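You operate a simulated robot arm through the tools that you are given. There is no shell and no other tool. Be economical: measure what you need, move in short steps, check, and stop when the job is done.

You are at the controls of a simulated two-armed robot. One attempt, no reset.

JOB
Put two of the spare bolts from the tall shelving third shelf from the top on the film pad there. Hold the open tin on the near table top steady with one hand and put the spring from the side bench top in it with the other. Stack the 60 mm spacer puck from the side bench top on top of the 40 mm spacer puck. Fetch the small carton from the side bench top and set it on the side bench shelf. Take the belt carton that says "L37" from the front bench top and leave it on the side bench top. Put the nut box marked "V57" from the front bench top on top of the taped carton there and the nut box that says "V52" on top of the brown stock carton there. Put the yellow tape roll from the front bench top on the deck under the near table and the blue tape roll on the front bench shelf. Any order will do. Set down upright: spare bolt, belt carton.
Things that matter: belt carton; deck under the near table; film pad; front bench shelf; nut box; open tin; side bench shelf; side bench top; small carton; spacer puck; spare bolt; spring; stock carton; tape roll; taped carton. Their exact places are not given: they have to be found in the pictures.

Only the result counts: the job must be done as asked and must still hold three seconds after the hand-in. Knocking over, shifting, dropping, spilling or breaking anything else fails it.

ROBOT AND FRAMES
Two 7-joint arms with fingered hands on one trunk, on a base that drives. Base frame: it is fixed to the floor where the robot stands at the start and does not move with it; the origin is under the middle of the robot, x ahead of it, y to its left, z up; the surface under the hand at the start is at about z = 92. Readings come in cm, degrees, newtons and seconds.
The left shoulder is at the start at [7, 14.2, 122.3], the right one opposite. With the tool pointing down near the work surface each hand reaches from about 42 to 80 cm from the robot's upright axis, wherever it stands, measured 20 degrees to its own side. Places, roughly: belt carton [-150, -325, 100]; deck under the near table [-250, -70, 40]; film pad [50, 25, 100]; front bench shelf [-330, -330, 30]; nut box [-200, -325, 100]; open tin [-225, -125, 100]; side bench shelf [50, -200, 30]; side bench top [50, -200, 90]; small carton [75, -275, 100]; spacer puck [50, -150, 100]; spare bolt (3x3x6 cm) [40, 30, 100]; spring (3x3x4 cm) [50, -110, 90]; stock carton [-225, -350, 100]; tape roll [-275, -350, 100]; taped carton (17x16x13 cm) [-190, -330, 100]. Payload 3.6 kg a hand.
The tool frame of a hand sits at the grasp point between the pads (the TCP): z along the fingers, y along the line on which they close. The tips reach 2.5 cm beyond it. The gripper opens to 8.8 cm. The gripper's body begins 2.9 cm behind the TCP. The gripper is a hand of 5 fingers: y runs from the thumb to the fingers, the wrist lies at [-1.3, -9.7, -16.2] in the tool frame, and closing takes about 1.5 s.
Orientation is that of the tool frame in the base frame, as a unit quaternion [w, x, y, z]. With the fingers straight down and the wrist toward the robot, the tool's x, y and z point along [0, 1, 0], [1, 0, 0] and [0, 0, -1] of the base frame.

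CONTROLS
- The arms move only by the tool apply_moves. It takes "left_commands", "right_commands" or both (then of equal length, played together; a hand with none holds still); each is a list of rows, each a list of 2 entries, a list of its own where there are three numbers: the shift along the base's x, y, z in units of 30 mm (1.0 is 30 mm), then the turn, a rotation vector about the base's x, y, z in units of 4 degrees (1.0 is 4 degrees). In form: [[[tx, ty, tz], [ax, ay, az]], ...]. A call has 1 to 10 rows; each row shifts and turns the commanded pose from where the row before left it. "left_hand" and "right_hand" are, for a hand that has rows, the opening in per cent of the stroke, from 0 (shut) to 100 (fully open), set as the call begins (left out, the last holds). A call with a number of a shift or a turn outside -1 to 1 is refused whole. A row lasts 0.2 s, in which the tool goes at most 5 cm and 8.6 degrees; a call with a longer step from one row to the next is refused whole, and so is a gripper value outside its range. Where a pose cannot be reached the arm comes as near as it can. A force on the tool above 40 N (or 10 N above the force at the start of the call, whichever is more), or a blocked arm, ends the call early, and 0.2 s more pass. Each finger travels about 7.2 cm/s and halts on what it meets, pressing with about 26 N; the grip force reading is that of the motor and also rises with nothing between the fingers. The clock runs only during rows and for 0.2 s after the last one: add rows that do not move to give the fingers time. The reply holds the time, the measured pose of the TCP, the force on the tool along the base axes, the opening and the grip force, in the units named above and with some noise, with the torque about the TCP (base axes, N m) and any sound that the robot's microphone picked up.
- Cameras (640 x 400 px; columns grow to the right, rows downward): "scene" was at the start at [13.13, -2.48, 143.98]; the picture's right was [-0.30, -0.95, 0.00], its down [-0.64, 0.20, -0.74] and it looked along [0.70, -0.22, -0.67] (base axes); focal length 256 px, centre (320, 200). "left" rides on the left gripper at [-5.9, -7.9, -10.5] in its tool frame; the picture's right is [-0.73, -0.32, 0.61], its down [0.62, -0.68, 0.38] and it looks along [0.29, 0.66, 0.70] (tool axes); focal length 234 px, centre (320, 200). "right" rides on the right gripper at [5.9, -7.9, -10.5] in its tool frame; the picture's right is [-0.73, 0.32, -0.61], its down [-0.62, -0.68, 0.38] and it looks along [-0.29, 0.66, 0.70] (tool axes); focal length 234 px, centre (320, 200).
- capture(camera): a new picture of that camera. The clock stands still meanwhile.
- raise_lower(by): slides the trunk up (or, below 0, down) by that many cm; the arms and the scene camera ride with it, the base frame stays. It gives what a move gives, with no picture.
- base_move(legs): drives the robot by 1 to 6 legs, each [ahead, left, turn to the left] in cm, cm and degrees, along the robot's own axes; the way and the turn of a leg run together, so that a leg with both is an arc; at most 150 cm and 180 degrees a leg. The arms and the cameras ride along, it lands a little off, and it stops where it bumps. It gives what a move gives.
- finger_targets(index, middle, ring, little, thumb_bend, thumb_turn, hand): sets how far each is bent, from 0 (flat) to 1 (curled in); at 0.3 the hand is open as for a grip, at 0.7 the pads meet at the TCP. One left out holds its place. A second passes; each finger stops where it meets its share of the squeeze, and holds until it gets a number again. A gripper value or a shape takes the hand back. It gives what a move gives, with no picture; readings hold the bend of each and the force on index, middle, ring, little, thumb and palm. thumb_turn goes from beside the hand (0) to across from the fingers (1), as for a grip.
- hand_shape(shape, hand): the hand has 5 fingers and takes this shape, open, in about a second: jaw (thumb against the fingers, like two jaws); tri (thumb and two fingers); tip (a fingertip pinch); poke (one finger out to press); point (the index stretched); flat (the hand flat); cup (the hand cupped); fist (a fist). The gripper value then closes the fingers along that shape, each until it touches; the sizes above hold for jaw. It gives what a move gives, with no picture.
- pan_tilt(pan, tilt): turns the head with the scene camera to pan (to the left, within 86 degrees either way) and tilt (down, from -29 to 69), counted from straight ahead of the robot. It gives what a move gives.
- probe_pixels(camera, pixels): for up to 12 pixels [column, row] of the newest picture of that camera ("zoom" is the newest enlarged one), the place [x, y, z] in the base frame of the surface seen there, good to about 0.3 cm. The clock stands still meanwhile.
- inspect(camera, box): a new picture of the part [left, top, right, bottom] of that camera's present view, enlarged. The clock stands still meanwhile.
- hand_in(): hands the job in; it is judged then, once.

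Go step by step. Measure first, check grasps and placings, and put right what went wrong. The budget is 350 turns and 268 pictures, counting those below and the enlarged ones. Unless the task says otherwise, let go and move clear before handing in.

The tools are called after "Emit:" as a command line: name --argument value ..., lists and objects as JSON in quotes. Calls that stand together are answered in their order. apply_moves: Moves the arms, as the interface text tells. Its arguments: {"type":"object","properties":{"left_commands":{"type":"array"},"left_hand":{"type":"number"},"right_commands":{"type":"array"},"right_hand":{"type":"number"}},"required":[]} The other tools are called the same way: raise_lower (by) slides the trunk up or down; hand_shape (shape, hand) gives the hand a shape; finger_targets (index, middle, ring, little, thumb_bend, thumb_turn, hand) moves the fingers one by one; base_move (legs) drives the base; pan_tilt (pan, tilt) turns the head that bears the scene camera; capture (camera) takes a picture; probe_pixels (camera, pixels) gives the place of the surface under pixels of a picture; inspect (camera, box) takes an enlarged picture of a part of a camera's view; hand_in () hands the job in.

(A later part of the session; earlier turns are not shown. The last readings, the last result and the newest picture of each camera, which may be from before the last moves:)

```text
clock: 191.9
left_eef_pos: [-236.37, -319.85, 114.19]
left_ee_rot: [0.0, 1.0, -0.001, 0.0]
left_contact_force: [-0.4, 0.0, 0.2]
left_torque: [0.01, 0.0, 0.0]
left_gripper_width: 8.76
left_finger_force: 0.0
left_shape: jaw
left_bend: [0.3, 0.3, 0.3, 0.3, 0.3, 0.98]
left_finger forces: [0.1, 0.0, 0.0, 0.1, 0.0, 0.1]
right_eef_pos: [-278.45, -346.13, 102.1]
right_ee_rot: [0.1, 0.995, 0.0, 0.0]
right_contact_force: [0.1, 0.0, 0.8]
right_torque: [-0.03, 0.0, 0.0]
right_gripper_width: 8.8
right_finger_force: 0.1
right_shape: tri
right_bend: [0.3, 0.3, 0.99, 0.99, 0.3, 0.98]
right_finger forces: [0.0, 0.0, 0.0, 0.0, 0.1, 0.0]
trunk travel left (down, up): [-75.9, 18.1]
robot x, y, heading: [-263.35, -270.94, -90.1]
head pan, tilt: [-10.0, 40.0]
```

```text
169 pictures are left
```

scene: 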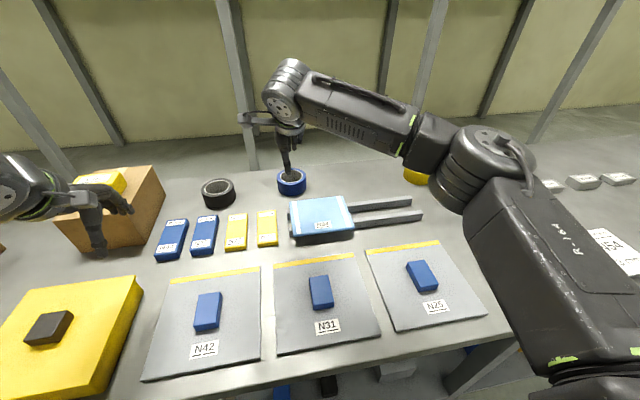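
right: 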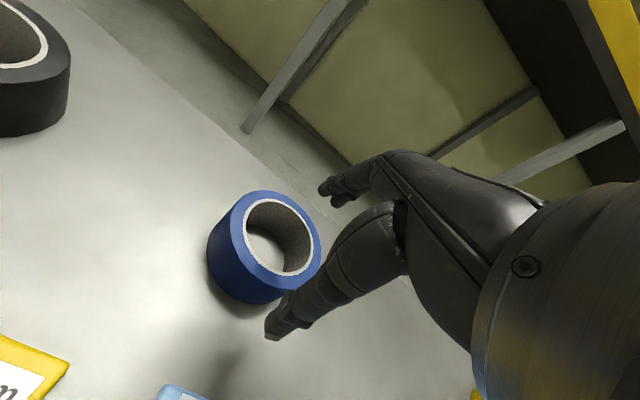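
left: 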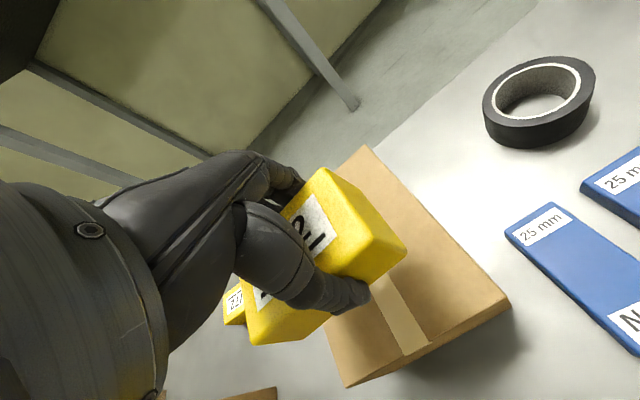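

The target wall projects right at (264,277). Descend and pinch.

Emit:
apply_moves --right_commands '[[[0, 0, -0.9], [0, 0, 0]], [[0, 0, -0.9], [0, 0, 0]], [[0, 0, -0.77], [0, 0, 0]], [[0, 0, 0], [0, 0, 0]]]'

Emit:
apply_moves --right_commands '[[[0, 0, 0], [0, 0, 0]], [[0, 0, 0], [0, 0, 0]], [[0, 0, 0], [0, 0, 0]], [[0, 0, 0], [0, 0, 0]], [[0, 0, 0], [0, 0, 0]], [[0, 0, 0], [0, 0, 0]], [[0, 0, 0], [0, 0, 0]], [[0, 0, 0], [0, 0, 0]]]' --right_hand 0

Emit:
capture --camera "right"

```text
clock: 192.9
left_eef_pos: [-236.15, -319.88, 114.16]
left_ee_rot: [0.0, 1.0, -0.002, 0.0]
left_contact_force: [0.5, -0.1, 0.0]
left_torque: [0.02, 0.02, 0.0]
left_gripper_width: 8.79
left_finger_force: 0.0
left_shape: jaw
left_bend: [0.3, 0.3, 0.3, 0.3, 0.3, 0.98]
left_finger forces: [0.1, 0.1, 0.1, 0.0, 0.1, 0.0]
right_eef_pos: [-278.25, -346.17, 94.33]
right_ee_rot: [0.1, 0.995, 0.0, 0.0]
right_contact_force: [-0.8, -0.2, -0.7]
right_torque: [0.03, 0.0, 0.01]
right_gripper_width: 8.79
right_finger_force: 0.0
right_shape: tri
right_bend: [0.3, 0.3, 0.99, 0.99, 0.3, 0.98]
right_finger forces: [0.0, 0.1, 0.0, 0.0, 0.1, 0.1]
trunk travel left (down, up): [-75.9, 18.1]
robot x, y, heading: [-263.3, -270.87, -90.4]
head pan, tilt: [-10.0, 40.0]
```

```text
clock: 194.8
left_eef_pos: [-236.24, -320.07, 114.23]
left_ee_rot: [0.0, 1.0, -0.001, 0.0]
left_contact_force: [1.0, 0.3, 0.3]
left_torque: [0.0, 0.02, 0.01]
left_gripper_width: 8.77
left_finger_force: 0.1
left_shape: jaw
left_bend: [0.3, 0.3, 0.3, 0.3, 0.3, 0.98]
left_finger forces: [0.0, 0.0, 0.0, 0.0, 0.1, 0.1]
right_eef_pos: [-278.34, -346.15, 94.29]
right_ee_rot: [0.1, 0.995, 0.0, 0.0]
right_contact_force: [0.7, -0.3, -0.5]
right_torque: [0.06, 0.01, -0.04]
right_gripper_width: 0.82
right_finger_force: 25.9
right_shape: tri
right_bend: [0.72, 0.65, 1.0, 1.0, 0.74, 1.0]
right_finger forces: [12.3, 10.9, 0.1, 0.0, 22.1, 0.0]
trunk travel left (down, up): [-75.9, 18.1]
robot x, y, heading: [-263.49, -270.91, -90.3]
head pan, tilt: [-10.0, 40.0]
```

```text
168 pictures are left
```

right: 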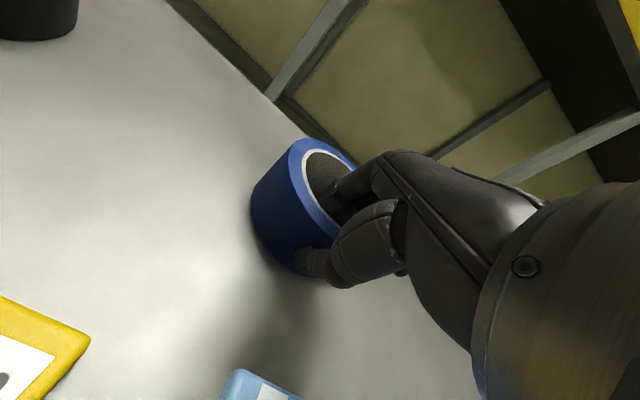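

Pinched. Lift and retract.

Emit:
apply_moves --right_commands '[[[0, 0, 0.5], [0, 0, 0]], [[0, 0, 0.8], [0, 0, 0]], [[0, 0.5, 0.9], [0, 0, 0]], [[0, 0.9, 0.9], [0, 0, 0]], [[0, 0.9, 0.9], [0, 0, 0]], [[0, 0.9, 0.9], [0, 0, 0]], [[0, 0.9, 0], [0, 0, 0]], [[0, 0.9, 0], [0, 0, 0]], [[0, 0.9, 0], [0, 0, 0]], [[0, 0, 0], [0, 0, 0]]]'

Emit:
capture --camera "right"

Emit:
capture --camera "scene"

```text
clock: 196.9
left_eef_pos: [-236.36, -319.98, 114.08]
left_ee_rot: [-0.001, 1.0, -0.001, 0.0]
left_contact_force: [0.3, 0.0, -0.1]
left_torque: [-0.06, 0.0, 0.03]
left_gripper_width: 8.77
left_finger_force: 0.0
left_shape: jaw
left_bend: [0.3, 0.3, 0.3, 0.3, 0.3, 0.98]
left_finger forces: [0.1, 0.0, 0.1, 0.1, 0.1, 0.1]
right_eef_pos: [-278.13, -328.56, 108.9]
right_ee_rot: [0.099, 0.995, 0.0, 0.0]
right_contact_force: [0.9, 0.2, -2.3]
right_torque: [0.08, -0.02, -0.01]
right_gripper_width: 0.79
right_finger_force: 26.0
right_shape: tri
right_bend: [0.72, 0.65, 1.0, 1.0, 0.74, 1.0]
right_finger forces: [12.1, 12.0, 0.1, 0.0, 23.2, 0.0]
trunk travel left (down, up): [-75.9, 18.1]
robot x, y, heading: [-263.46, -271.29, -90.1]
head pan, tilt: [-10.0, 40.0]
```

```text
167 pictures are left
```

right: 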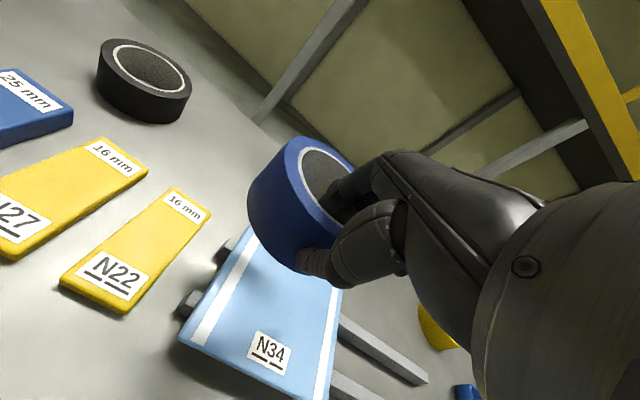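

```text
166 pictures are left
```

scene: 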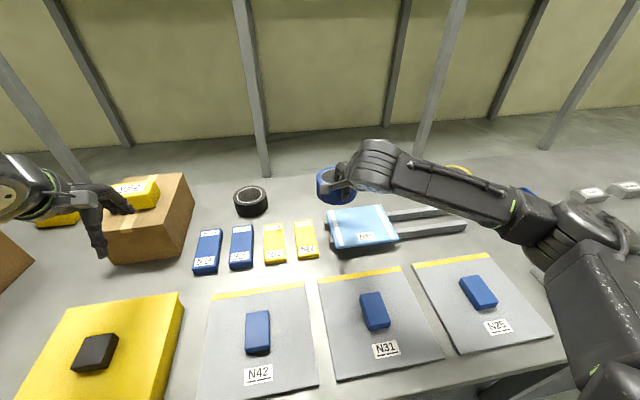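

Blue roll is held. I'll fetch the yellow roll with the left hand too: move the base to x≈-334.

Emit:
base_move --legs '[[-8, 0, 0], [0, -70, 0]]'

Emit:
pan_tilt --pan 5 --tilt 42

Emit:
capture --camera "scene"

Emit:
capture --camera "left"

```text
clock: 201.4
left_eef_pos: [-305.7, -311.68, 114.22]
left_ee_rot: [0.0, 1.0, 0.0, 0.001]
left_contact_force: [1.1, -1.5, 0.7]
left_torque: [-0.04, 0.01, 0.01]
left_gripper_width: 8.8
left_finger_force: 0.0
left_shape: jaw
left_bend: [0.3, 0.3, 0.3, 0.3, 0.3, 0.98]
left_finger forces: [0.0, 0.0, 0.0, 0.1, 0.0, 0.1]
right_eef_pos: [-347.4, -320.45, 108.99]
right_ee_rot: [0.1, 0.995, 0.0, 0.0]
right_contact_force: [0.3, 0.1, -1.5]
right_torque: [0.12, 0.03, -0.02]
right_gripper_width: 0.8
right_finger_force: 25.8
right_shape: tri
right_bend: [0.72, 0.65, 1.0, 1.0, 0.74, 1.0]
right_finger forces: [12.0, 12.0, 0.0, 0.1, 23.1, 0.0]
trunk travel left (down, up): [-75.9, 18.1]
robot x, y, heading: [-333.08, -262.53, -89.9]
head pan, tilt: [-10.0, 40.0]
```

```text
clock: 202.2
left_eef_pos: [-305.68, -311.83, 114.13]
left_ee_rot: [-0.001, 1.0, 0.0, 0.0]
left_contact_force: [-1.0, -0.7, 0.1]
left_torque: [-0.02, -0.01, 0.0]
left_gripper_width: 8.79
left_finger_force: 0.1
left_shape: jaw
left_bend: [0.3, 0.3, 0.3, 0.3, 0.3, 0.98]
left_finger forces: [0.0, 0.0, 0.1, 0.0, 0.0, 0.1]
right_eef_pos: [-347.45, -320.36, 108.99]
right_ee_rot: [0.1, 0.995, 0.0, 0.001]
right_contact_force: [0.6, 0.0, -2.3]
right_torque: [0.08, 0.04, 0.03]
right_gripper_width: 0.8
right_finger_force: 26.0
right_shape: tri
right_bend: [0.72, 0.65, 1.0, 1.0, 0.74, 1.0]
right_finger forces: [12.2, 11.9, 0.0, 0.1, 23.1, 0.1]
trunk travel left (down, up): [-75.9, 18.1]
robot x, y, heading: [-332.92, -262.8, -90.4]
head pan, tilt: [5.0, 42.0]
```

```text
165 pictures are left
```

scene: 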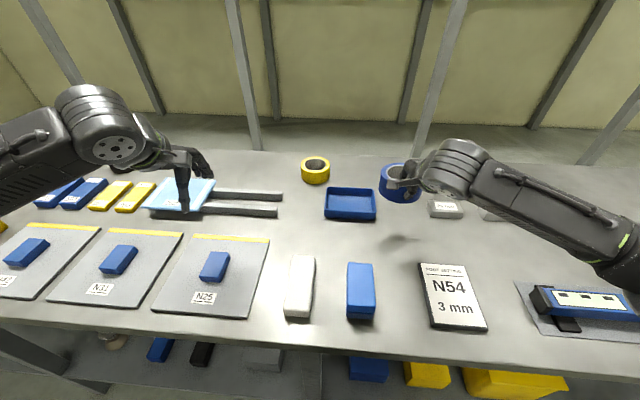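

```text
164 pictures are left
```

left: 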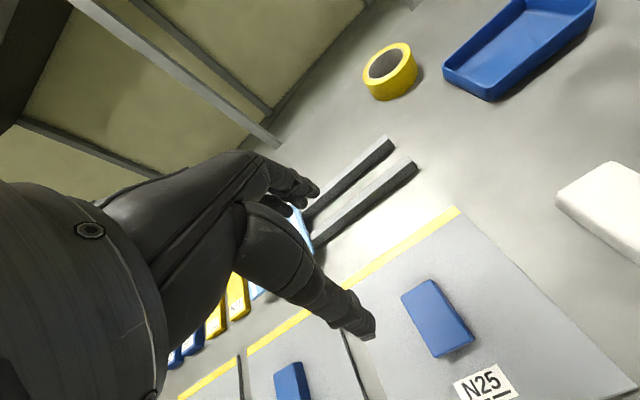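

Emit:
inspect --camera "scene" --box '[280, 140, 360, 200]'

Emit:
probe_pixels --camera "zoom" --pixels '[[285, 310], [230, 285], [340, 285], [200, 220], [370, 220], [285, 250], [285, 143], [285, 200], [250, 240], [320, 240]]'

Emit:
probe_pixels --camera "left" --pixels '[[395, 92], [405, 45], [372, 78], [413, 70], [380, 85], [400, 80], [375, 60], [388, 62], [410, 82], [368, 70]]'

```text
6.67 times, centred on (320, 170) of scene
```

zoom: 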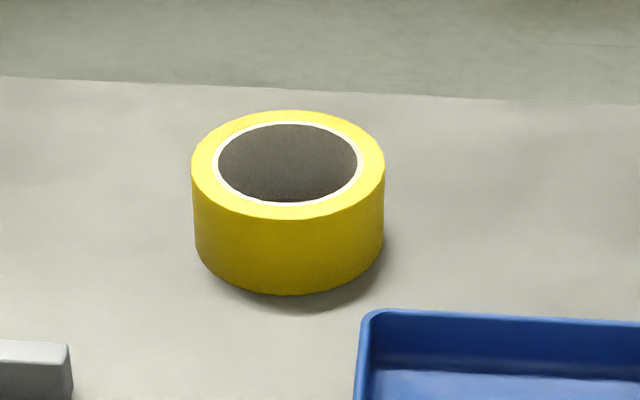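

```text
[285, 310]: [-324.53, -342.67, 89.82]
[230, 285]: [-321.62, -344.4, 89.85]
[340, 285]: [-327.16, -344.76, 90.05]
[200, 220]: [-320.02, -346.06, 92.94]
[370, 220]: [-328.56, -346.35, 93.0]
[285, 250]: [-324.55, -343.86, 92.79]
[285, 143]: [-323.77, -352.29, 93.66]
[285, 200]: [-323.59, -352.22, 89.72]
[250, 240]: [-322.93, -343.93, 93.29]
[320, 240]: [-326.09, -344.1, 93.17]
```

```text
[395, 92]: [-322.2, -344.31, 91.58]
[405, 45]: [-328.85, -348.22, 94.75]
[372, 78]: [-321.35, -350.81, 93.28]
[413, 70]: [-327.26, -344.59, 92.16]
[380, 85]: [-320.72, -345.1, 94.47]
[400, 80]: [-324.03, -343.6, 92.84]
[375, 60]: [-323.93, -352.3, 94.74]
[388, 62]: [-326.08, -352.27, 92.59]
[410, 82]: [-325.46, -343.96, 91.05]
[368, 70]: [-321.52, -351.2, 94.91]
```

Yellow roll: centre ≈(-324.4,-348.5), near wall y≈-344.2. Approach with the left hand in tri shape, pitched likewise.

Emit:
base_move --legs '[[8, 0, 0.2]]'

Emit:
hand_shape --shape "tri" --hand "left"

Emit:
apply_moves --left_commands '[[[-0.89, -0.9, 0], [-1, 0, 0]], [[-0.89, -0.9, 0], [-1, 0, 0]], [[-0.89, -0.9, 0], [-1, 0, 0]], [[-0.89, -0.9, -0.7], [0, 0, 0]], [[-0.89, -0.9, -0.8], [0, 0, 0]], [[-0.89, -0.9, -0.8], [0, 0, 0]], [[-0.89, -0.9, -0.5], [0, 0, 0]], [[0, 0, 0], [0, 0, 0]]]'

Emit:
capture --camera "left"

```text
clock: 203.2
left_eef_pos: [-305.79, -317.6, 113.77]
left_ee_rot: [-0.004, 1.0, -0.001, -0.002]
left_contact_force: [0.2, -0.9, 0.4]
left_torque: [0.05, 0.02, 0.02]
left_gripper_width: 8.8
left_finger_force: 0.0
left_shape: jaw
left_bend: [0.3, 0.3, 0.3, 0.3, 0.3, 0.98]
left_finger forces: [0.0, 0.0, 0.0, 0.0, 0.0, 0.0]
right_eef_pos: [-347.43, -326.06, 108.53]
right_ee_rot: [0.097, 0.995, -0.001, -0.002]
right_contact_force: [1.0, -0.6, -1.6]
right_torque: [0.08, 0.03, 0.02]
right_gripper_width: 0.79
right_finger_force: 26.1
right_shape: tri
right_bend: [0.72, 0.65, 1.0, 1.0, 0.74, 1.0]
right_finger forces: [12.2, 12.3, 0.0, 0.1, 23.4, 0.1]
trunk travel left (down, up): [-75.9, 18.1]
robot x, y, heading: [-333.14, -268.27, -90.1]
head pan, tilt: [5.0, 42.0]
stopped in leg 1: the robot was blocked; the commanded pose is now the measured one
```

```text
clock: 204.2
left_eef_pos: [-305.92, -316.89, 114.31]
left_ee_rot: [0.0, 1.0, -0.001, 0.0]
left_contact_force: [0.1, -0.3, 0.2]
left_torque: [0.01, -0.01, -0.01]
left_gripper_width: 8.76
left_finger_force: 0.1
left_shape: tri
left_bend: [0.3, 0.3, 0.99, 0.99, 0.3, 0.98]
left_finger forces: [0.1, 0.0, 0.0, 0.0, 0.0, 0.0]
right_eef_pos: [-347.85, -325.41, 108.95]
right_ee_rot: [0.1, 0.995, 0.0, 0.001]
right_contact_force: [-0.4, -0.1, -1.4]
right_torque: [0.05, 0.01, -0.01]
right_gripper_width: 0.8
right_finger_force: 25.4
right_shape: tri
right_bend: [0.72, 0.65, 1.0, 1.0, 0.74, 1.0]
right_finger forces: [12.1, 12.1, 0.0, 0.0, 23.4, 0.1]
trunk travel left (down, up): [-75.9, 18.1]
robot x, y, heading: [-333.32, -268.05, -90.3]
head pan, tilt: [5.0, 42.0]
```

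```text
clock: 205.9
left_eef_pos: [-324.64, -335.97, 105.98]
left_ee_rot: [0.104, 0.995, -0.001, 0.001]
left_contact_force: [-0.5, -1.6, -0.1]
left_torque: [-0.01, 0.01, -0.03]
left_gripper_width: 8.77
left_finger_force: 0.1
left_shape: tri
left_bend: [0.3, 0.3, 0.99, 0.99, 0.3, 0.98]
left_finger forces: [0.0, 0.1, 0.0, 0.0, 0.1, 0.1]
right_eef_pos: [-347.69, -325.66, 108.94]
right_ee_rot: [0.1, 0.995, -0.001, -0.001]
right_contact_force: [0.3, -1.0, -1.6]
right_torque: [0.07, 0.02, 0.02]
right_gripper_width: 0.82
right_finger_force: 26.4
right_shape: tri
right_bend: [0.72, 0.65, 1.0, 1.0, 0.74, 1.0]
right_finger forces: [12.1, 12.2, 0.1, 0.0, 23.1, 0.0]
trunk travel left (down, up): [-75.9, 18.1]
robot x, y, heading: [-333.2, -268.14, -90.0]
head pan, tilt: [5.0, 42.0]
```

```text
162 pictures are left
```

left: 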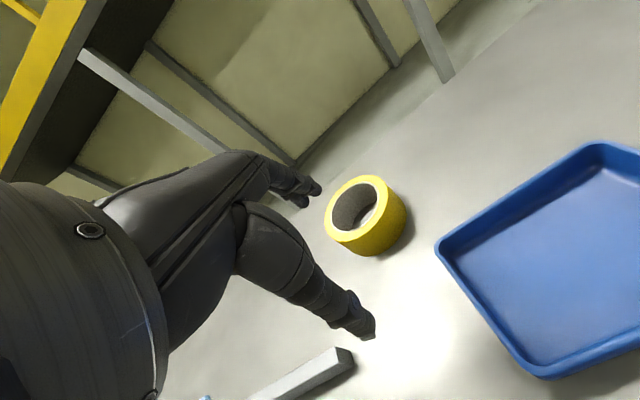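

The base was blocked at y=-268.3. I'll look down to see what it met before going on.

Emit:
base_move --legs '[[-1.5, 0, 0]]'

Emit:
pan_tilt --pan 0 --tilt 69

Emit:
capture --camera "scene"

```text
clock: 206.7
left_eef_pos: [-324.81, -334.89, 105.72]
left_ee_rot: [0.103, 0.995, -0.002, -0.001]
left_contact_force: [0.3, -0.3, 0.2]
left_torque: [0.0, -0.01, -0.02]
left_gripper_width: 8.79
left_finger_force: 0.0
left_shape: tri
left_bend: [0.3, 0.3, 0.99, 0.99, 0.3, 0.98]
left_finger forces: [0.0, 0.0, 0.1, 0.0, 0.0, 0.1]
right_eef_pos: [-347.78, -324.4, 108.68]
right_ee_rot: [0.099, 0.995, -0.001, 0.0]
right_contact_force: [0.0, -0.5, -2.7]
right_torque: [0.06, 0.06, 0.04]
right_gripper_width: 0.82
right_finger_force: 25.5
right_shape: tri
right_bend: [0.72, 0.65, 1.0, 1.0, 0.74, 1.0]
right_finger forces: [12.2, 12.3, 0.1, 0.0, 23.2, 0.1]
trunk travel left (down, up): [-75.9, 18.1]
robot x, y, heading: [-333.27, -266.5, -90.0]
head pan, tilt: [5.0, 42.0]
```

```text
clock: 207.6
left_eef_pos: [-324.63, -334.56, 105.8]
left_ee_rot: [0.104, 0.995, -0.001, -0.001]
left_contact_force: [-0.9, 0.5, -0.7]
left_torque: [-0.02, 0.0, -0.01]
left_gripper_width: 8.79
left_finger_force: 0.0
left_shape: tri
left_bend: [0.3, 0.3, 0.99, 0.99, 0.3, 0.98]
left_finger forces: [0.0, 0.1, 0.1, 0.0, 0.0, 0.0]
right_eef_pos: [-347.8, -324.23, 108.87]
right_ee_rot: [0.099, 0.995, -0.001, 0.001]
right_contact_force: [-0.1, -0.4, -1.0]
right_torque: [0.07, 0.02, -0.01]
right_gripper_width: 0.78
right_finger_force: 25.7
right_shape: tri
right_bend: [0.72, 0.65, 1.0, 1.0, 0.74, 1.0]
right_finger forces: [12.2, 12.2, 0.0, 0.0, 23.1, 0.1]
trunk travel left (down, up): [-75.9, 18.1]
robot x, y, heading: [-333.08, -266.53, -90.5]
head pan, tilt: [0.0, 68.8]
```

```text
161 pictures are left
```

scene: 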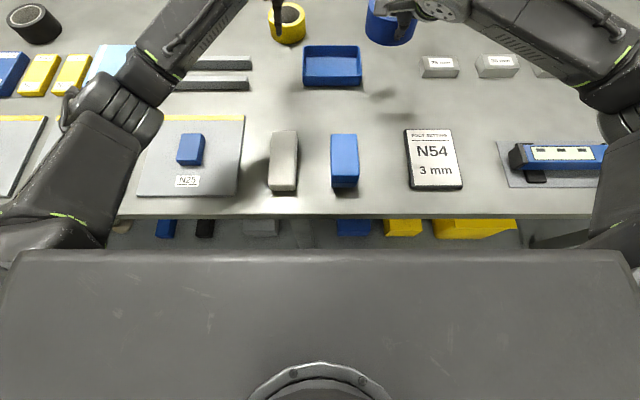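

Emit:
probe_pixels --camera "scene" --pixels '[[300, 235], [300, 245], [560, 243], [610, 240], [370, 228], [400, 228], [470, 228], [500, 225], [290, 228], [165, 228], [260, 228], [545, 240]]'

```text
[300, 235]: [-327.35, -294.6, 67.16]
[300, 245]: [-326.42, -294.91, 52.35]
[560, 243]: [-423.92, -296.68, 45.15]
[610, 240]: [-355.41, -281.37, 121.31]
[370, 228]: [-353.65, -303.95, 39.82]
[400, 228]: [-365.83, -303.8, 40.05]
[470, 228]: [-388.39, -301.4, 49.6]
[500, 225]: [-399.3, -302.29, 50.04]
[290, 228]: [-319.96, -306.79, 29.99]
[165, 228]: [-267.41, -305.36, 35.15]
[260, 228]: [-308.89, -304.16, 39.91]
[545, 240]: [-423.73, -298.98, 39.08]
```

A bench leg at x≈-327 blocks the way. I'll shift the base to x≈-353 and approach there.

Emit:
base_move --legs '[[0, -20, 0.3], [4.5, 0, 0]]'

Emit:
apply_moves --left_commands '[[[0.95, 0, 0], [0, 0, 0]], [[0.95, 0, 0], [0, 0, 0]], [[0.95, 0, 0], [0, 0, 0]], [[0.95, 0, 0], [0, 0, 0]], [[0.95, 0, 0], [0, 0, 0]], [[0.95, 0, 0], [0, 0, 0]], [[0.8, 0, 0], [0, 0, 0]], [[0, 0, 0], [0, 0, 0]]]'

Emit:
capture --camera "left"

```text
clock: 209.7
left_eef_pos: [-344.31, -338.51, 106.14]
left_ee_rot: [0.107, 0.994, 0.002, 0.0]
left_contact_force: [1.1, -0.6, 0.4]
left_torque: [0.0, -0.04, -0.01]
left_gripper_width: 8.81
left_finger_force: 0.1
left_shape: tri
left_bend: [0.3, 0.3, 0.99, 0.99, 0.3, 0.98]
left_finger forces: [0.0, 0.0, 0.1, 0.1, 0.0, 0.0]
right_eef_pos: [-367.64, -328.24, 109.13]
right_ee_rot: [0.102, 0.995, 0.004, -0.001]
right_contact_force: [1.1, 0.8, -1.7]
right_torque: [0.1, 0.01, 0.02]
right_gripper_width: 0.8
right_finger_force: 25.7
right_shape: tri
right_bend: [0.72, 0.65, 1.0, 1.0, 0.74, 1.0]
right_finger forces: [12.2, 12.2, 0.0, 0.0, 23.1, 0.1]
trunk travel left (down, up): [-75.9, 18.1]
robot x, y, heading: [-353.33, -270.91, -89.6]
head pan, tilt: [0.0, 68.8]
```

```text
clock: 211.5
left_eef_pos: [-324.79, -338.74, 106.06]
left_ee_rot: [0.104, 0.995, 0.002, 0.0]
left_contact_force: [0.2, -0.5, -0.2]
left_torque: [-0.02, 0.0, 0.02]
left_gripper_width: 8.79
left_finger_force: 0.1
left_shape: tri
left_bend: [0.3, 0.3, 0.99, 0.99, 0.3, 0.98]
left_finger forces: [0.0, 0.1, 0.0, 0.0, 0.1, 0.1]
right_eef_pos: [-367.67, -328.65, 108.86]
right_ee_rot: [0.099, 0.995, 0.003, 0.0]
right_contact_force: [0.3, 0.3, -1.8]
right_torque: [0.07, 0.0, 0.02]
right_gripper_width: 0.81
right_finger_force: 26.1
right_shape: tri
right_bend: [0.72, 0.65, 1.0, 1.0, 0.74, 1.0]
right_finger forces: [12.1, 12.3, 0.1, 0.0, 23.2, 0.0]
trunk travel left (down, up): [-75.9, 18.1]
robot x, y, heading: [-353.26, -270.88, -89.9]
head pan, tilt: [0.0, 68.8]
```

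```text
160 pictures are left
```

left: 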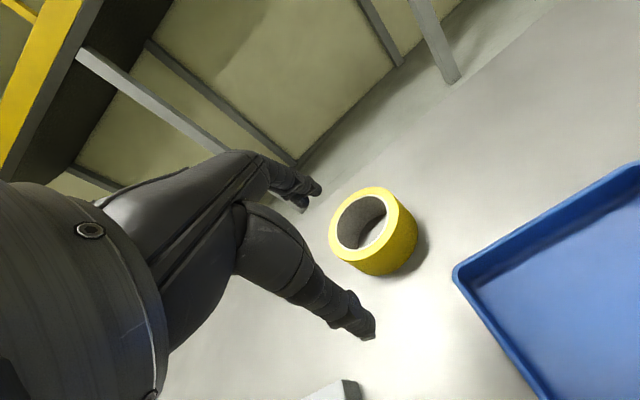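

Emit:
probe_pixels --camera "left" --pixels '[[372, 257], [385, 252], [360, 258], [345, 255], [338, 240], [336, 220], [400, 205], [375, 265], [395, 265], [410, 250], [370, 190], [385, 262]]'

```text
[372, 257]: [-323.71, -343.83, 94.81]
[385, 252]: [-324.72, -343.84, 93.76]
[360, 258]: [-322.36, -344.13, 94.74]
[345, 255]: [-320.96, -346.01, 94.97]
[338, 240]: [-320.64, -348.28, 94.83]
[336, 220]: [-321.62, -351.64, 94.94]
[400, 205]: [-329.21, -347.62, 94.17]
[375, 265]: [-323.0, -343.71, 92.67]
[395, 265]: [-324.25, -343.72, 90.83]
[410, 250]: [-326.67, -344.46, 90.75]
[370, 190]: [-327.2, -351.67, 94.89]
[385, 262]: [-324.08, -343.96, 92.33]
```

Target (-324.4,-344.25). Move over and descend.

Emit:
apply_moves --left_commands '[[[0.07, -0.92, 0], [0, 0, 0]], [[0.06, -0.92, -0.5], [0, 0, 0]], [[0, 0, -0.8], [0, 0, 0]], [[0, 0, 0], [0, 0, 0]]]'

Emit:
capture --camera "left"

```text
clock: 212.5
left_eef_pos: [-324.47, -344.28, 101.99]
left_ee_rot: [0.104, 0.995, 0.002, 0.0]
left_contact_force: [0.7, 0.0, 0.7]
left_torque: [0.0, 0.02, 0.02]
left_gripper_width: 8.77
left_finger_force: 0.2
left_shape: tri
left_bend: [0.3, 0.3, 0.99, 0.99, 0.3, 0.98]
left_finger forces: [0.0, 0.0, 0.0, 0.0, 0.0, 0.1]
right_eef_pos: [-367.71, -328.63, 108.92]
right_ee_rot: [0.099, 0.995, 0.003, 0.0]
right_contact_force: [-0.2, 0.4, -1.0]
right_torque: [0.06, 0.01, 0.02]
right_gripper_width: 0.77
right_finger_force: 26.2
right_shape: tri
right_bend: [0.72, 0.65, 1.0, 1.0, 0.74, 1.0]
right_finger forces: [12.2, 12.2, 0.0, 0.1, 23.1, 0.0]
trunk travel left (down, up): [-75.9, 18.1]
robot x, y, heading: [-353.57, -271.11, -89.6]
head pan, tilt: [0.0, 68.8]
```

```text
159 pictures are left
```

left: 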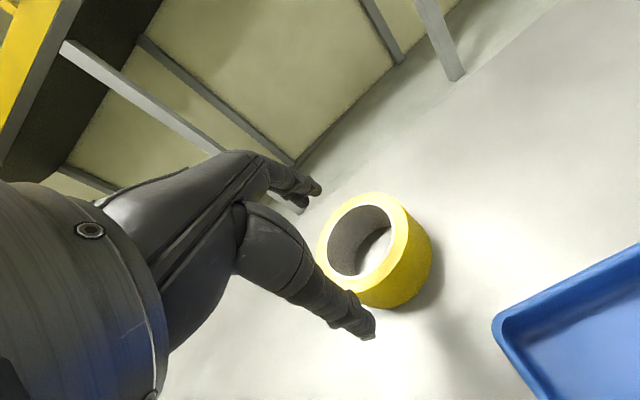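

Same picture as with the blue roll. Descend, pinch, lift and retract.

Emit:
apply_moves --left_commands '[[[0, 0, -0.9], [0, 0, 0]], [[0, 0, -0.9], [0, 0, 0]], [[0, 0, -0.75], [0, 0, 0]], [[0, 0, 0], [0, 0, 0]]]'

Emit:
apply_moves --left_commands '[[[0, 0, 0], [0, 0, 0]], [[0, 0, 0], [0, 0, 0]], [[0, 0, 0], [0, 0, 0]], [[0, 0, 0], [0, 0, 0]], [[0, 0, 0], [0, 0, 0]], [[0, 0, 0], [0, 0, 0]], [[0, 0, 0], [0, 0, 0]], [[0, 0, 0], [0, 0, 0]]]' --left_hand 0

Emit:
apply_moves --left_commands '[[[0, 0, 0.5], [0, 0, 0]], [[0, 0, 0.8], [0, 0, 0]], [[0, 0.5, 0.9], [0, 0, 0]], [[0, 0.9, 0.9], [0, 0, 0]], [[0, 0.9, 0.9], [0, 0, 0]], [[0, 0.9, 0.9], [0, 0, 0]], [[0, 0.9, 0], [0, 0, 0]], [[0, 0.9, 0], [0, 0, 0]], [[0, 0.9, 0], [0, 0, 0]], [[0, 0, 0], [0, 0, 0]]]'

Emit:
capture --camera "left"

```text
clock: 213.5
left_eef_pos: [-324.44, -344.26, 94.26]
left_ee_rot: [0.104, 0.995, 0.002, 0.0]
left_contact_force: [-0.3, 0.0, 1.1]
left_torque: [0.0, 0.01, 0.02]
left_gripper_width: 8.8
left_finger_force: 0.0
left_shape: tri
left_bend: [0.3, 0.3, 0.99, 0.99, 0.3, 0.98]
left_finger forces: [0.0, 0.1, 0.0, 0.1, 0.0, 0.0]
right_eef_pos: [-367.64, -328.61, 108.97]
right_ee_rot: [0.1, 0.995, 0.004, 0.0]
right_contact_force: [0.0, -0.5, -1.2]
right_torque: [0.07, 0.01, 0.0]
right_gripper_width: 0.81
right_finger_force: 26.0
right_shape: tri
right_bend: [0.72, 0.65, 1.0, 1.0, 0.74, 1.0]
right_finger forces: [12.1, 12.2, 0.0, 0.0, 23.1, 0.0]
trunk travel left (down, up): [-75.9, 18.1]
robot x, y, heading: [-353.55, -270.94, -89.9]
head pan, tilt: [0.0, 68.8]
```

```text
clock: 215.3
left_eef_pos: [-324.41, -344.24, 94.3]
left_ee_rot: [0.103, 0.995, 0.002, 0.0]
left_contact_force: [0.0, 0.2, 1.2]
left_torque: [0.02, -0.01, 0.04]
left_gripper_width: 1.0
left_finger_force: 26.5
left_shape: tri
left_bend: [0.72, 0.66, 1.0, 1.0, 0.75, 1.0]
left_finger forces: [12.0, 11.0, 0.0, 0.0, 21.8, 0.0]
right_eef_pos: [-367.6, -328.68, 108.97]
right_ee_rot: [0.099, 0.995, 0.004, 0.0]
right_contact_force: [1.6, -0.4, -1.4]
right_torque: [0.05, 0.02, 0.01]
right_gripper_width: 0.81
right_finger_force: 26.4
right_shape: tri
right_bend: [0.72, 0.65, 1.0, 1.0, 0.74, 1.0]
right_finger forces: [12.1, 12.2, 0.0, 0.0, 23.1, 0.0]
trunk travel left (down, up): [-75.9, 18.1]
robot x, y, heading: [-353.59, -270.84, -89.7]
head pan, tilt: [0.0, 68.8]
```

```text
clock: 217.5
left_eef_pos: [-324.84, -326.61, 109.03]
left_ee_rot: [0.103, 0.995, 0.002, 0.0]
left_contact_force: [1.2, -0.5, -1.1]
left_torque: [0.08, 0.0, 0.01]
left_gripper_width: 0.97
left_finger_force: 26.0
left_shape: tri
left_bend: [0.72, 0.66, 1.0, 1.0, 0.75, 1.0]
left_finger forces: [12.1, 11.8, 0.0, 0.0, 22.1, 0.0]
right_eef_pos: [-367.64, -328.72, 108.83]
right_ee_rot: [0.099, 0.995, 0.004, 0.0]
right_contact_force: [-0.4, 0.9, -2.0]
right_torque: [0.08, 0.03, -0.03]
right_gripper_width: 0.81
right_finger_force: 25.7
right_shape: tri
right_bend: [0.72, 0.65, 1.0, 1.0, 0.74, 1.0]
right_finger forces: [12.1, 12.2, 0.0, 0.0, 23.1, 0.0]
trunk travel left (down, up): [-75.9, 18.1]
robot x, y, heading: [-353.64, -271.35, -89.9]
head pan, tilt: [0.0, 68.8]
```

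```text
158 pictures are left
```

left: 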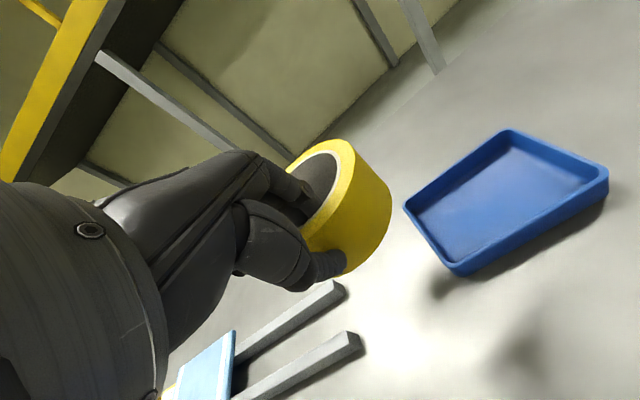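

Both rolls are held. I'll back away, drive along to the empty shelf bay near x≈-185, and look at the shelf.

Emit:
base_move --legs '[[-42, 0, 0], [0, 85, 0], [0, 85, 0]]'

Emit:
raise_lower --by -57

Emit:
pan_tilt --pan 0 --tilt 25

Emit:
capture --camera "scene"

```text
clock: 228.5
left_eef_pos: [-153.41, -287.16, 109.14]
left_ee_rot: [0.104, 0.995, -0.005, -0.001]
left_contact_force: [0.7, -0.8, -1.5]
left_torque: [0.07, -0.03, 0.06]
left_gripper_width: 0.98
left_finger_force: 25.8
left_shape: tri
left_bend: [0.72, 0.66, 1.0, 1.0, 0.75, 1.0]
left_finger forces: [12.1, 11.7, 0.1, 0.1, 22.3, 0.1]
right_eef_pos: [-196.31, -288.42, 108.87]
right_ee_rot: [0.1, 0.995, -0.005, -0.001]
right_contact_force: [-1.1, -0.4, -2.1]
right_torque: [0.06, 0.04, 0.0]
right_gripper_width: 0.81
right_finger_force: 26.2
right_shape: tri
right_bend: [0.72, 0.65, 1.0, 1.0, 0.74, 1.0]
right_finger forces: [12.1, 12.2, 0.1, 0.0, 23.0, 0.0]
trunk travel left (down, up): [-75.9, 18.1]
robot x, y, heading: [-181.3, -230.94, -90.8]
head pan, tilt: [0.0, 68.8]
```

```text
refused: -57 is not a number from -40 to 40
```

```text
clock: 229.6
left_eef_pos: [-153.4, -287.05, 109.12]
left_ee_rot: [0.104, 0.995, -0.005, -0.001]
left_contact_force: [0.1, -0.2, -1.9]
left_torque: [0.1, 0.01, 0.01]
left_gripper_width: 0.97
left_finger_force: 25.7
left_shape: tri
left_bend: [0.72, 0.66, 1.0, 1.0, 0.75, 1.0]
left_finger forces: [12.1, 11.7, 0.0, 0.0, 22.2, 0.0]
right_eef_pos: [-196.24, -288.35, 108.84]
right_ee_rot: [0.1, 0.995, -0.005, -0.001]
right_contact_force: [0.1, -0.9, -1.4]
right_torque: [0.07, 0.0, 0.02]
right_gripper_width: 0.8
right_finger_force: 26.2
right_shape: tri
right_bend: [0.72, 0.65, 1.0, 1.0, 0.74, 1.0]
right_finger forces: [12.1, 12.2, 0.0, 0.0, 23.2, 0.0]
trunk travel left (down, up): [-75.9, 18.1]
robot x, y, heading: [-181.14, -230.92, -90.6]
head pan, tilt: [0.0, 25.0]
```

```text
157 pictures are left
```

scene: 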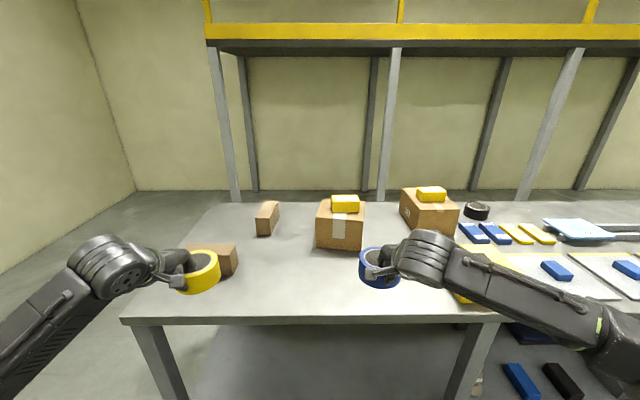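

I must back up further before lowering. First back 22 cm, and measure where the elbows are.

Emit:
probe_pixels --camera "scene" --pixels '[[600, 335], [635, 340], [430, 245], [20, 370], [105, 255], [150, 340], [470, 345], [300, 350], [300, 318], [570, 330]]'

Emit:
base_move --legs '[[-22, 0, 0.6]]'

Emit:
apply_moves --left_commands '[[[-0.5, 0.8, 0], [0, 0, 0]], [[-0.5, 0.8, 0], [0, 0, 0]], [[-0.5, 0.8, 0], [0, 0, 0]], [[0, 0.8, 0], [0, 0, 0]], [[0, 0, 0], [0, 0, 0]]]'

Emit:
raise_lower --by -30

Emit:
raise_lower --by -30

Emit:
capture --camera "scene"

```text
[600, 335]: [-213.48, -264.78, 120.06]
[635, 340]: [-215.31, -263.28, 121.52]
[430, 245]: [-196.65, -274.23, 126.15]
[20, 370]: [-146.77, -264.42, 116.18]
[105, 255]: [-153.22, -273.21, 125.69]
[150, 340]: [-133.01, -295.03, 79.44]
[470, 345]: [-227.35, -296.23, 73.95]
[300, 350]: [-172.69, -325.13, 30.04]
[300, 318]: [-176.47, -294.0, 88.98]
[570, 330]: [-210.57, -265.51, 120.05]
```

```text
clock: 231.3
left_eef_pos: [-152.69, -264.99, 109.21]
left_ee_rot: [0.103, 0.995, -0.001, 0.0]
left_contact_force: [-1.5, 0.4, -1.4]
left_torque: [0.05, 0.01, 0.04]
left_gripper_width: 0.97
left_finger_force: 25.9
left_shape: tri
left_bend: [0.72, 0.66, 1.0, 1.0, 0.75, 1.0]
left_finger forces: [12.1, 11.6, 0.0, 0.0, 22.2, 0.0]
right_eef_pos: [-195.71, -266.61, 108.77]
right_ee_rot: [0.099, 0.995, 0.0, 0.0]
right_contact_force: [-0.2, 0.4, -1.8]
right_torque: [0.05, 0.02, 0.01]
right_gripper_width: 0.81
right_finger_force: 25.6
right_shape: tri
right_bend: [0.72, 0.65, 1.0, 1.0, 0.74, 1.0]
right_finger forces: [12.1, 12.2, 0.0, 0.1, 23.1, 0.0]
trunk travel left (down, up): [-75.9, 18.1]
robot x, y, heading: [-180.98, -208.99, -90.2]
head pan, tilt: [0.0, 25.0]
```

```text
clock: 232.5
left_eef_pos: [-157.23, -255.15, 109.07]
left_ee_rot: [0.104, 0.995, -0.001, 0.0]
left_contact_force: [0.4, 0.2, -0.3]
left_torque: [0.08, -0.03, 0.01]
left_gripper_width: 0.95
left_finger_force: 26.2
left_shape: tri
left_bend: [0.72, 0.66, 1.0, 1.0, 0.75, 1.0]
left_finger forces: [12.2, 11.8, 0.0, 0.1, 22.3, 0.0]
right_eef_pos: [-195.5, -266.42, 108.78]
right_ee_rot: [0.099, 0.995, 0.0, 0.0]
right_contact_force: [0.2, -0.1, -2.2]
right_torque: [0.08, 0.01, 0.01]
right_gripper_width: 0.8
right_finger_force: 26.5
right_shape: tri
right_bend: [0.72, 0.65, 1.0, 1.0, 0.74, 1.0]
right_finger forces: [12.1, 12.2, 0.0, 0.1, 23.1, 0.1]
trunk travel left (down, up): [-75.9, 18.1]
robot x, y, heading: [-181.05, -209.31, -90.2]
head pan, tilt: [0.0, 25.0]
```

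```text
clock: 235.5
left_eef_pos: [-157.17, -255.06, 79.11]
left_ee_rot: [0.104, 0.995, -0.002, 0.0]
left_contact_force: [0.9, 1.3, -1.7]
left_torque: [0.11, 0.03, 0.03]
left_gripper_width: 0.98
left_finger_force: 26.2
left_shape: tri
left_bend: [0.72, 0.66, 1.0, 1.0, 0.75, 1.0]
left_finger forces: [12.2, 11.8, 0.0, 0.0, 22.3, 0.0]
right_eef_pos: [-195.66, -266.53, 78.94]
right_ee_rot: [0.1, 0.995, 0.001, 0.0]
right_contact_force: [0.5, -0.2, -1.1]
right_torque: [0.08, -0.02, 0.03]
right_gripper_width: 0.81
right_finger_force: 26.0
right_shape: tri
right_bend: [0.72, 0.65, 1.0, 1.0, 0.74, 1.0]
right_finger forces: [12.1, 12.2, 0.0, 0.1, 23.0, 0.0]
trunk travel left (down, up): [-45.9, 48.1]
robot x, y, heading: [-180.6, -208.9, -90.2]
head pan, tilt: [0.0, 25.0]
```

```text
clock: 238.5
left_eef_pos: [-157.2, -255.17, 49.2]
left_ee_rot: [0.103, 0.995, -0.002, 0.0]
left_contact_force: [-0.4, -0.2, -1.8]
left_torque: [0.05, 0.0, 0.0]
left_gripper_width: 0.96
left_finger_force: 26.2
left_shape: tri
left_bend: [0.72, 0.66, 1.0, 1.0, 0.75, 1.0]
left_finger forces: [12.2, 11.8, 0.0, 0.0, 22.2, 0.0]
right_eef_pos: [-195.47, -266.48, 48.9]
right_ee_rot: [0.099, 0.995, 0.0, 0.0]
right_contact_force: [0.2, 0.2, -1.5]
right_torque: [0.07, 0.02, 0.04]
right_gripper_width: 0.81
right_finger_force: 26.0
right_shape: tri
right_bend: [0.72, 0.65, 1.0, 1.0, 0.74, 1.0]
right_finger forces: [12.1, 12.2, 0.0, 0.0, 23.1, 0.0]
trunk travel left (down, up): [-15.9, 78.1]
robot x, y, heading: [-180.84, -209.15, -90.1]
head pan, tilt: [0.0, 25.0]
```

```text
156 pictures are left
```

scene: 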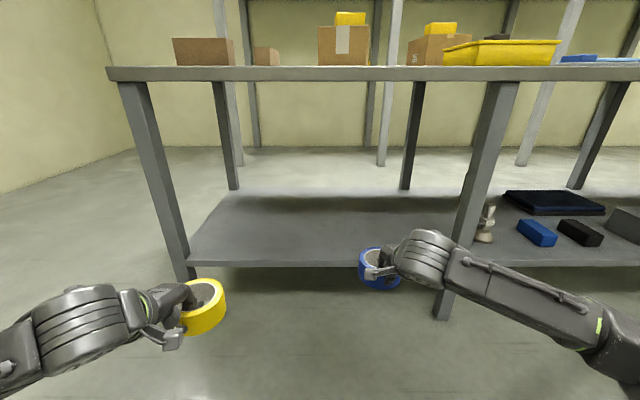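

The shelf bay is clear between legs at x≈-133 and x≈-227. I'll drive forward 25 cm, then check.

Emit:
base_move --legs '[[25, 5, 0.1]]'

Emit:
pan_tilt --pan 0 --tilt 35

Emit:
capture --camera "scene"

```text
clock: 240.3
left_eef_pos: [-152.59, -280.9, 49.09]
left_ee_rot: [0.103, 0.995, -0.003, -0.001]
left_contact_force: [-0.4, 0.5, -1.5]
left_torque: [0.12, 0.03, -0.02]
left_gripper_width: 0.96
left_finger_force: 25.8
left_shape: tri
left_bend: [0.72, 0.66, 1.0, 1.0, 0.75, 1.0]
left_finger forces: [12.2, 11.9, 0.0, 0.0, 22.4, 0.0]
right_eef_pos: [-190.93, -292.19, 48.89]
right_ee_rot: [0.099, 0.995, -0.002, 0.0]
right_contact_force: [-0.4, 0.4, -1.6]
right_torque: [0.03, 0.0, -0.03]
right_gripper_width: 0.79
right_finger_force: 25.6
right_shape: tri
right_bend: [0.72, 0.65, 1.0, 1.0, 0.74, 1.0]
right_finger forces: [12.0, 12.3, 0.0, 0.1, 23.1, 0.0]
trunk travel left (down, up): [-15.9, 78.1]
robot x, y, heading: [-176.1, -234.52, -90.2]
head pan, tilt: [0.0, 25.0]
```

```text
clock: 241.1
left_eef_pos: [-152.44, -280.75, 49.07]
left_ee_rot: [0.104, 0.995, -0.003, -0.001]
left_contact_force: [-0.9, 0.1, -1.5]
left_torque: [0.05, 0.0, 0.01]
left_gripper_width: 0.96
left_finger_force: 25.9
left_shape: tri
left_bend: [0.72, 0.66, 1.0, 1.0, 0.75, 1.0]
left_finger forces: [12.3, 11.9, 0.0, 0.1, 22.3, 0.0]
right_eef_pos: [-190.81, -292.22, 49.08]
right_ee_rot: [0.099, 0.995, -0.002, 0.001]
right_contact_force: [0.1, -0.6, -1.2]
right_torque: [0.07, -0.04, 0.01]
right_gripper_width: 0.77
right_finger_force: 26.2
right_shape: tri
right_bend: [0.72, 0.65, 1.0, 1.0, 0.74, 1.0]
right_finger forces: [12.1, 12.3, 0.1, 0.0, 23.1, 0.0]
trunk travel left (down, up): [-15.9, 78.1]
robot x, y, heading: [-176.25, -234.66, -90.6]
head pan, tilt: [0.0, 35.0]
```

```text
155 pictures are left
```

scene: 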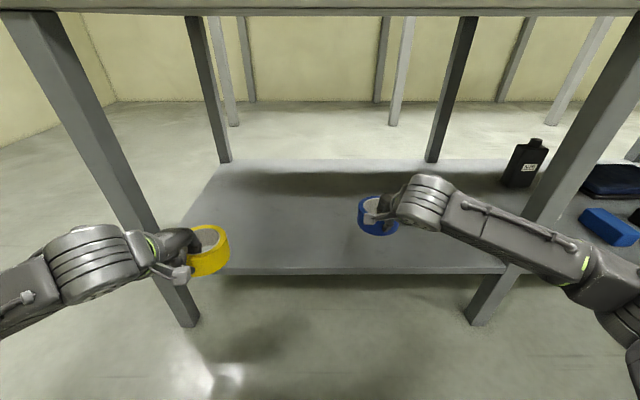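

Clear. Forward 12 cm more, then extend the right arm and lower the roll onto the shelf.

Emit:
base_move --legs '[[12, 0, 0.4]]'

Emit:
apply_moves --right_commands '[[[0, -0.9, 0], [0, 0, 0]], [[0, -0.9, 0], [0, 0, 0]], [[0, -0.9, 0], [0, 0, 0]], [[0, -0.3, -0.8], [0, 0, 0]], [[0, 0, -0.9], [0, 0, 0]], [[0, 0, -0.9], [0, 0, 0]], [[0, 0, -0.9], [0, 0, 0]], [[0, 0, -0.9], [0, 0, 0]], [[0, 0, 0], [0, 0, 0]]]'

Emit:
capture --camera "scene"

Emit:
capture --camera "right"

```text
clock: 242.3
left_eef_pos: [-152.26, -292.54, 49.15]
left_ee_rot: [0.104, 0.995, 0.0, 0.0]
left_contact_force: [0.1, 0.0, -1.8]
left_torque: [0.08, 0.0, 0.02]
left_gripper_width: 0.96
left_finger_force: 26.1
left_shape: tri
left_bend: [0.72, 0.66, 1.0, 1.0, 0.75, 1.0]
left_finger forces: [12.2, 11.9, 0.0, 0.0, 22.4, 0.0]
right_eef_pos: [-190.56, -303.94, 48.86]
right_ee_rot: [0.099, 0.995, 0.001, 0.0]
right_contact_force: [0.8, -0.8, -1.1]
right_torque: [0.12, -0.01, -0.04]
right_gripper_width: 0.81
right_finger_force: 25.9
right_shape: tri
right_bend: [0.72, 0.65, 1.0, 1.0, 0.74, 1.0]
right_finger forces: [12.1, 12.4, 0.0, 0.1, 23.1, 0.0]
trunk travel left (down, up): [-15.9, 78.1]
robot x, y, heading: [-175.93, -246.4, -90.4]
head pan, tilt: [0.0, 35.0]
```

```text
clock: 244.3
left_eef_pos: [-152.22, -292.56, 49.16]
left_ee_rot: [0.104, 0.995, 0.0, 0.0]
left_contact_force: [-0.2, 0.1, -0.8]
left_torque: [0.1, 0.01, -0.02]
left_gripper_width: 0.98
left_finger_force: 25.7
left_shape: tri
left_bend: [0.72, 0.66, 1.0, 1.0, 0.75, 1.0]
left_finger forces: [12.2, 11.9, 0.1, 0.0, 22.3, 0.0]
right_eef_pos: [-190.69, -313.21, 35.76]
right_ee_rot: [0.099, 0.995, 0.001, 0.0]
right_contact_force: [-0.5, 0.1, -1.0]
right_torque: [0.07, -0.01, 0.01]
right_gripper_width: 0.8
right_finger_force: 26.3
right_shape: tri
right_bend: [0.72, 0.65, 1.0, 1.0, 0.75, 1.0]
right_finger forces: [12.0, 12.4, 0.1, 0.0, 23.0, 0.0]
trunk travel left (down, up): [-15.9, 78.1]
robot x, y, heading: [-176.13, -246.63, -90.3]
head pan, tilt: [0.0, 35.0]
```

```text
154 pictures are left
```

scene: 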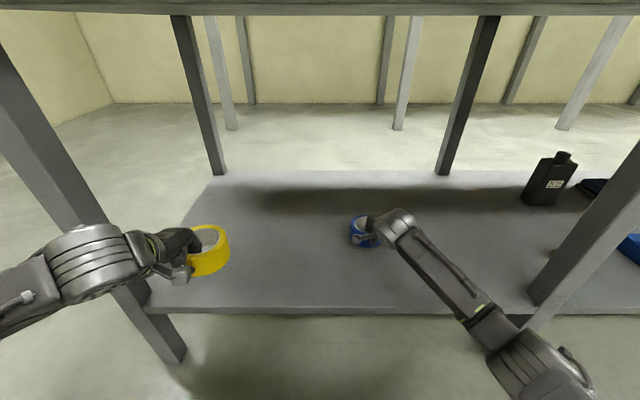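

```text
153 pictures are left
```

right: 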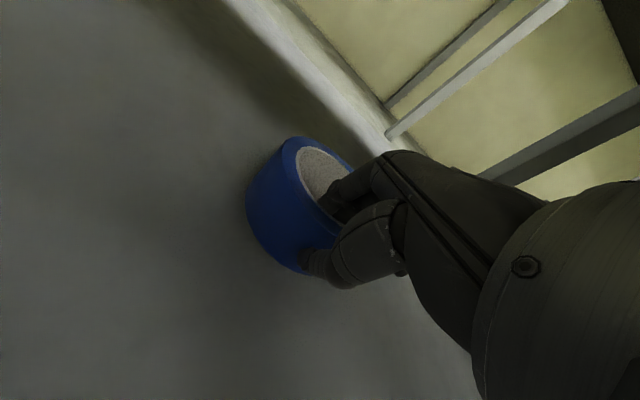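

Lower in small steps to touch down.

Emit:
apply_moves --right_commands '[[[0, 0, -0.35], [0, 0, 0]], [[0, 0, 0], [0, 0, 0]]]'

Emit:
apply_moves --right_commands '[[[0, 0, -0.12], [0, 0, 0]], [[0, 0, 0], [0, 0, 0]]]'

```text
clock: 244.9
left_eef_pos: [-152.29, -292.53, 49.14]
left_ee_rot: [0.103, 0.995, 0.0, 0.001]
left_contact_force: [0.5, 0.3, -2.3]
left_torque: [0.09, -0.01, 0.0]
left_gripper_width: 0.97
left_finger_force: 25.9
left_shape: tri
left_bend: [0.72, 0.66, 1.0, 1.0, 0.75, 1.0]
left_finger forces: [12.2, 11.9, 0.0, 0.0, 22.3, 0.0]
right_eef_pos: [-190.79, -313.15, 34.73]
right_ee_rot: [0.099, 0.995, 0.001, -0.001]
right_contact_force: [1.0, 0.1, -1.3]
right_torque: [0.11, -0.03, 0.0]
right_gripper_width: 0.8
right_finger_force: 25.7
right_shape: tri
right_bend: [0.72, 0.65, 1.0, 1.0, 0.75, 1.0]
right_finger forces: [12.0, 12.4, 0.0, 0.0, 23.1, 0.0]
trunk travel left (down, up): [-15.9, 78.1]
robot x, y, heading: [-176.13, -246.6, -89.9]
head pan, tilt: [0.0, 35.0]
```

```text
clock: 245.5
left_eef_pos: [-152.29, -292.64, 49.25]
left_ee_rot: [0.104, 0.995, -0.001, 0.0]
left_contact_force: [-0.5, -0.2, -1.6]
left_torque: [0.08, 0.03, 0.0]
left_gripper_width: 0.97
left_finger_force: 25.9
left_shape: tri
left_bend: [0.72, 0.66, 1.0, 1.0, 0.75, 1.0]
left_finger forces: [12.2, 11.9, 0.0, 0.0, 22.3, 0.0]
right_eef_pos: [-190.73, -313.14, 34.28]
right_ee_rot: [0.099, 0.995, 0.001, 0.0]
right_contact_force: [-0.2, -0.7, -1.5]
right_torque: [0.0, 0.0, -0.01]
right_gripper_width: 0.79
right_finger_force: 26.0
right_shape: tri
right_bend: [0.72, 0.65, 1.0, 1.0, 0.75, 1.0]
right_finger forces: [11.9, 11.9, 0.0, 0.0, 22.6, 0.0]
trunk travel left (down, up): [-15.9, 78.1]
robot x, y, heading: [-176.07, -246.32, -90.1]
head pan, tilt: [0.0, 35.0]
```

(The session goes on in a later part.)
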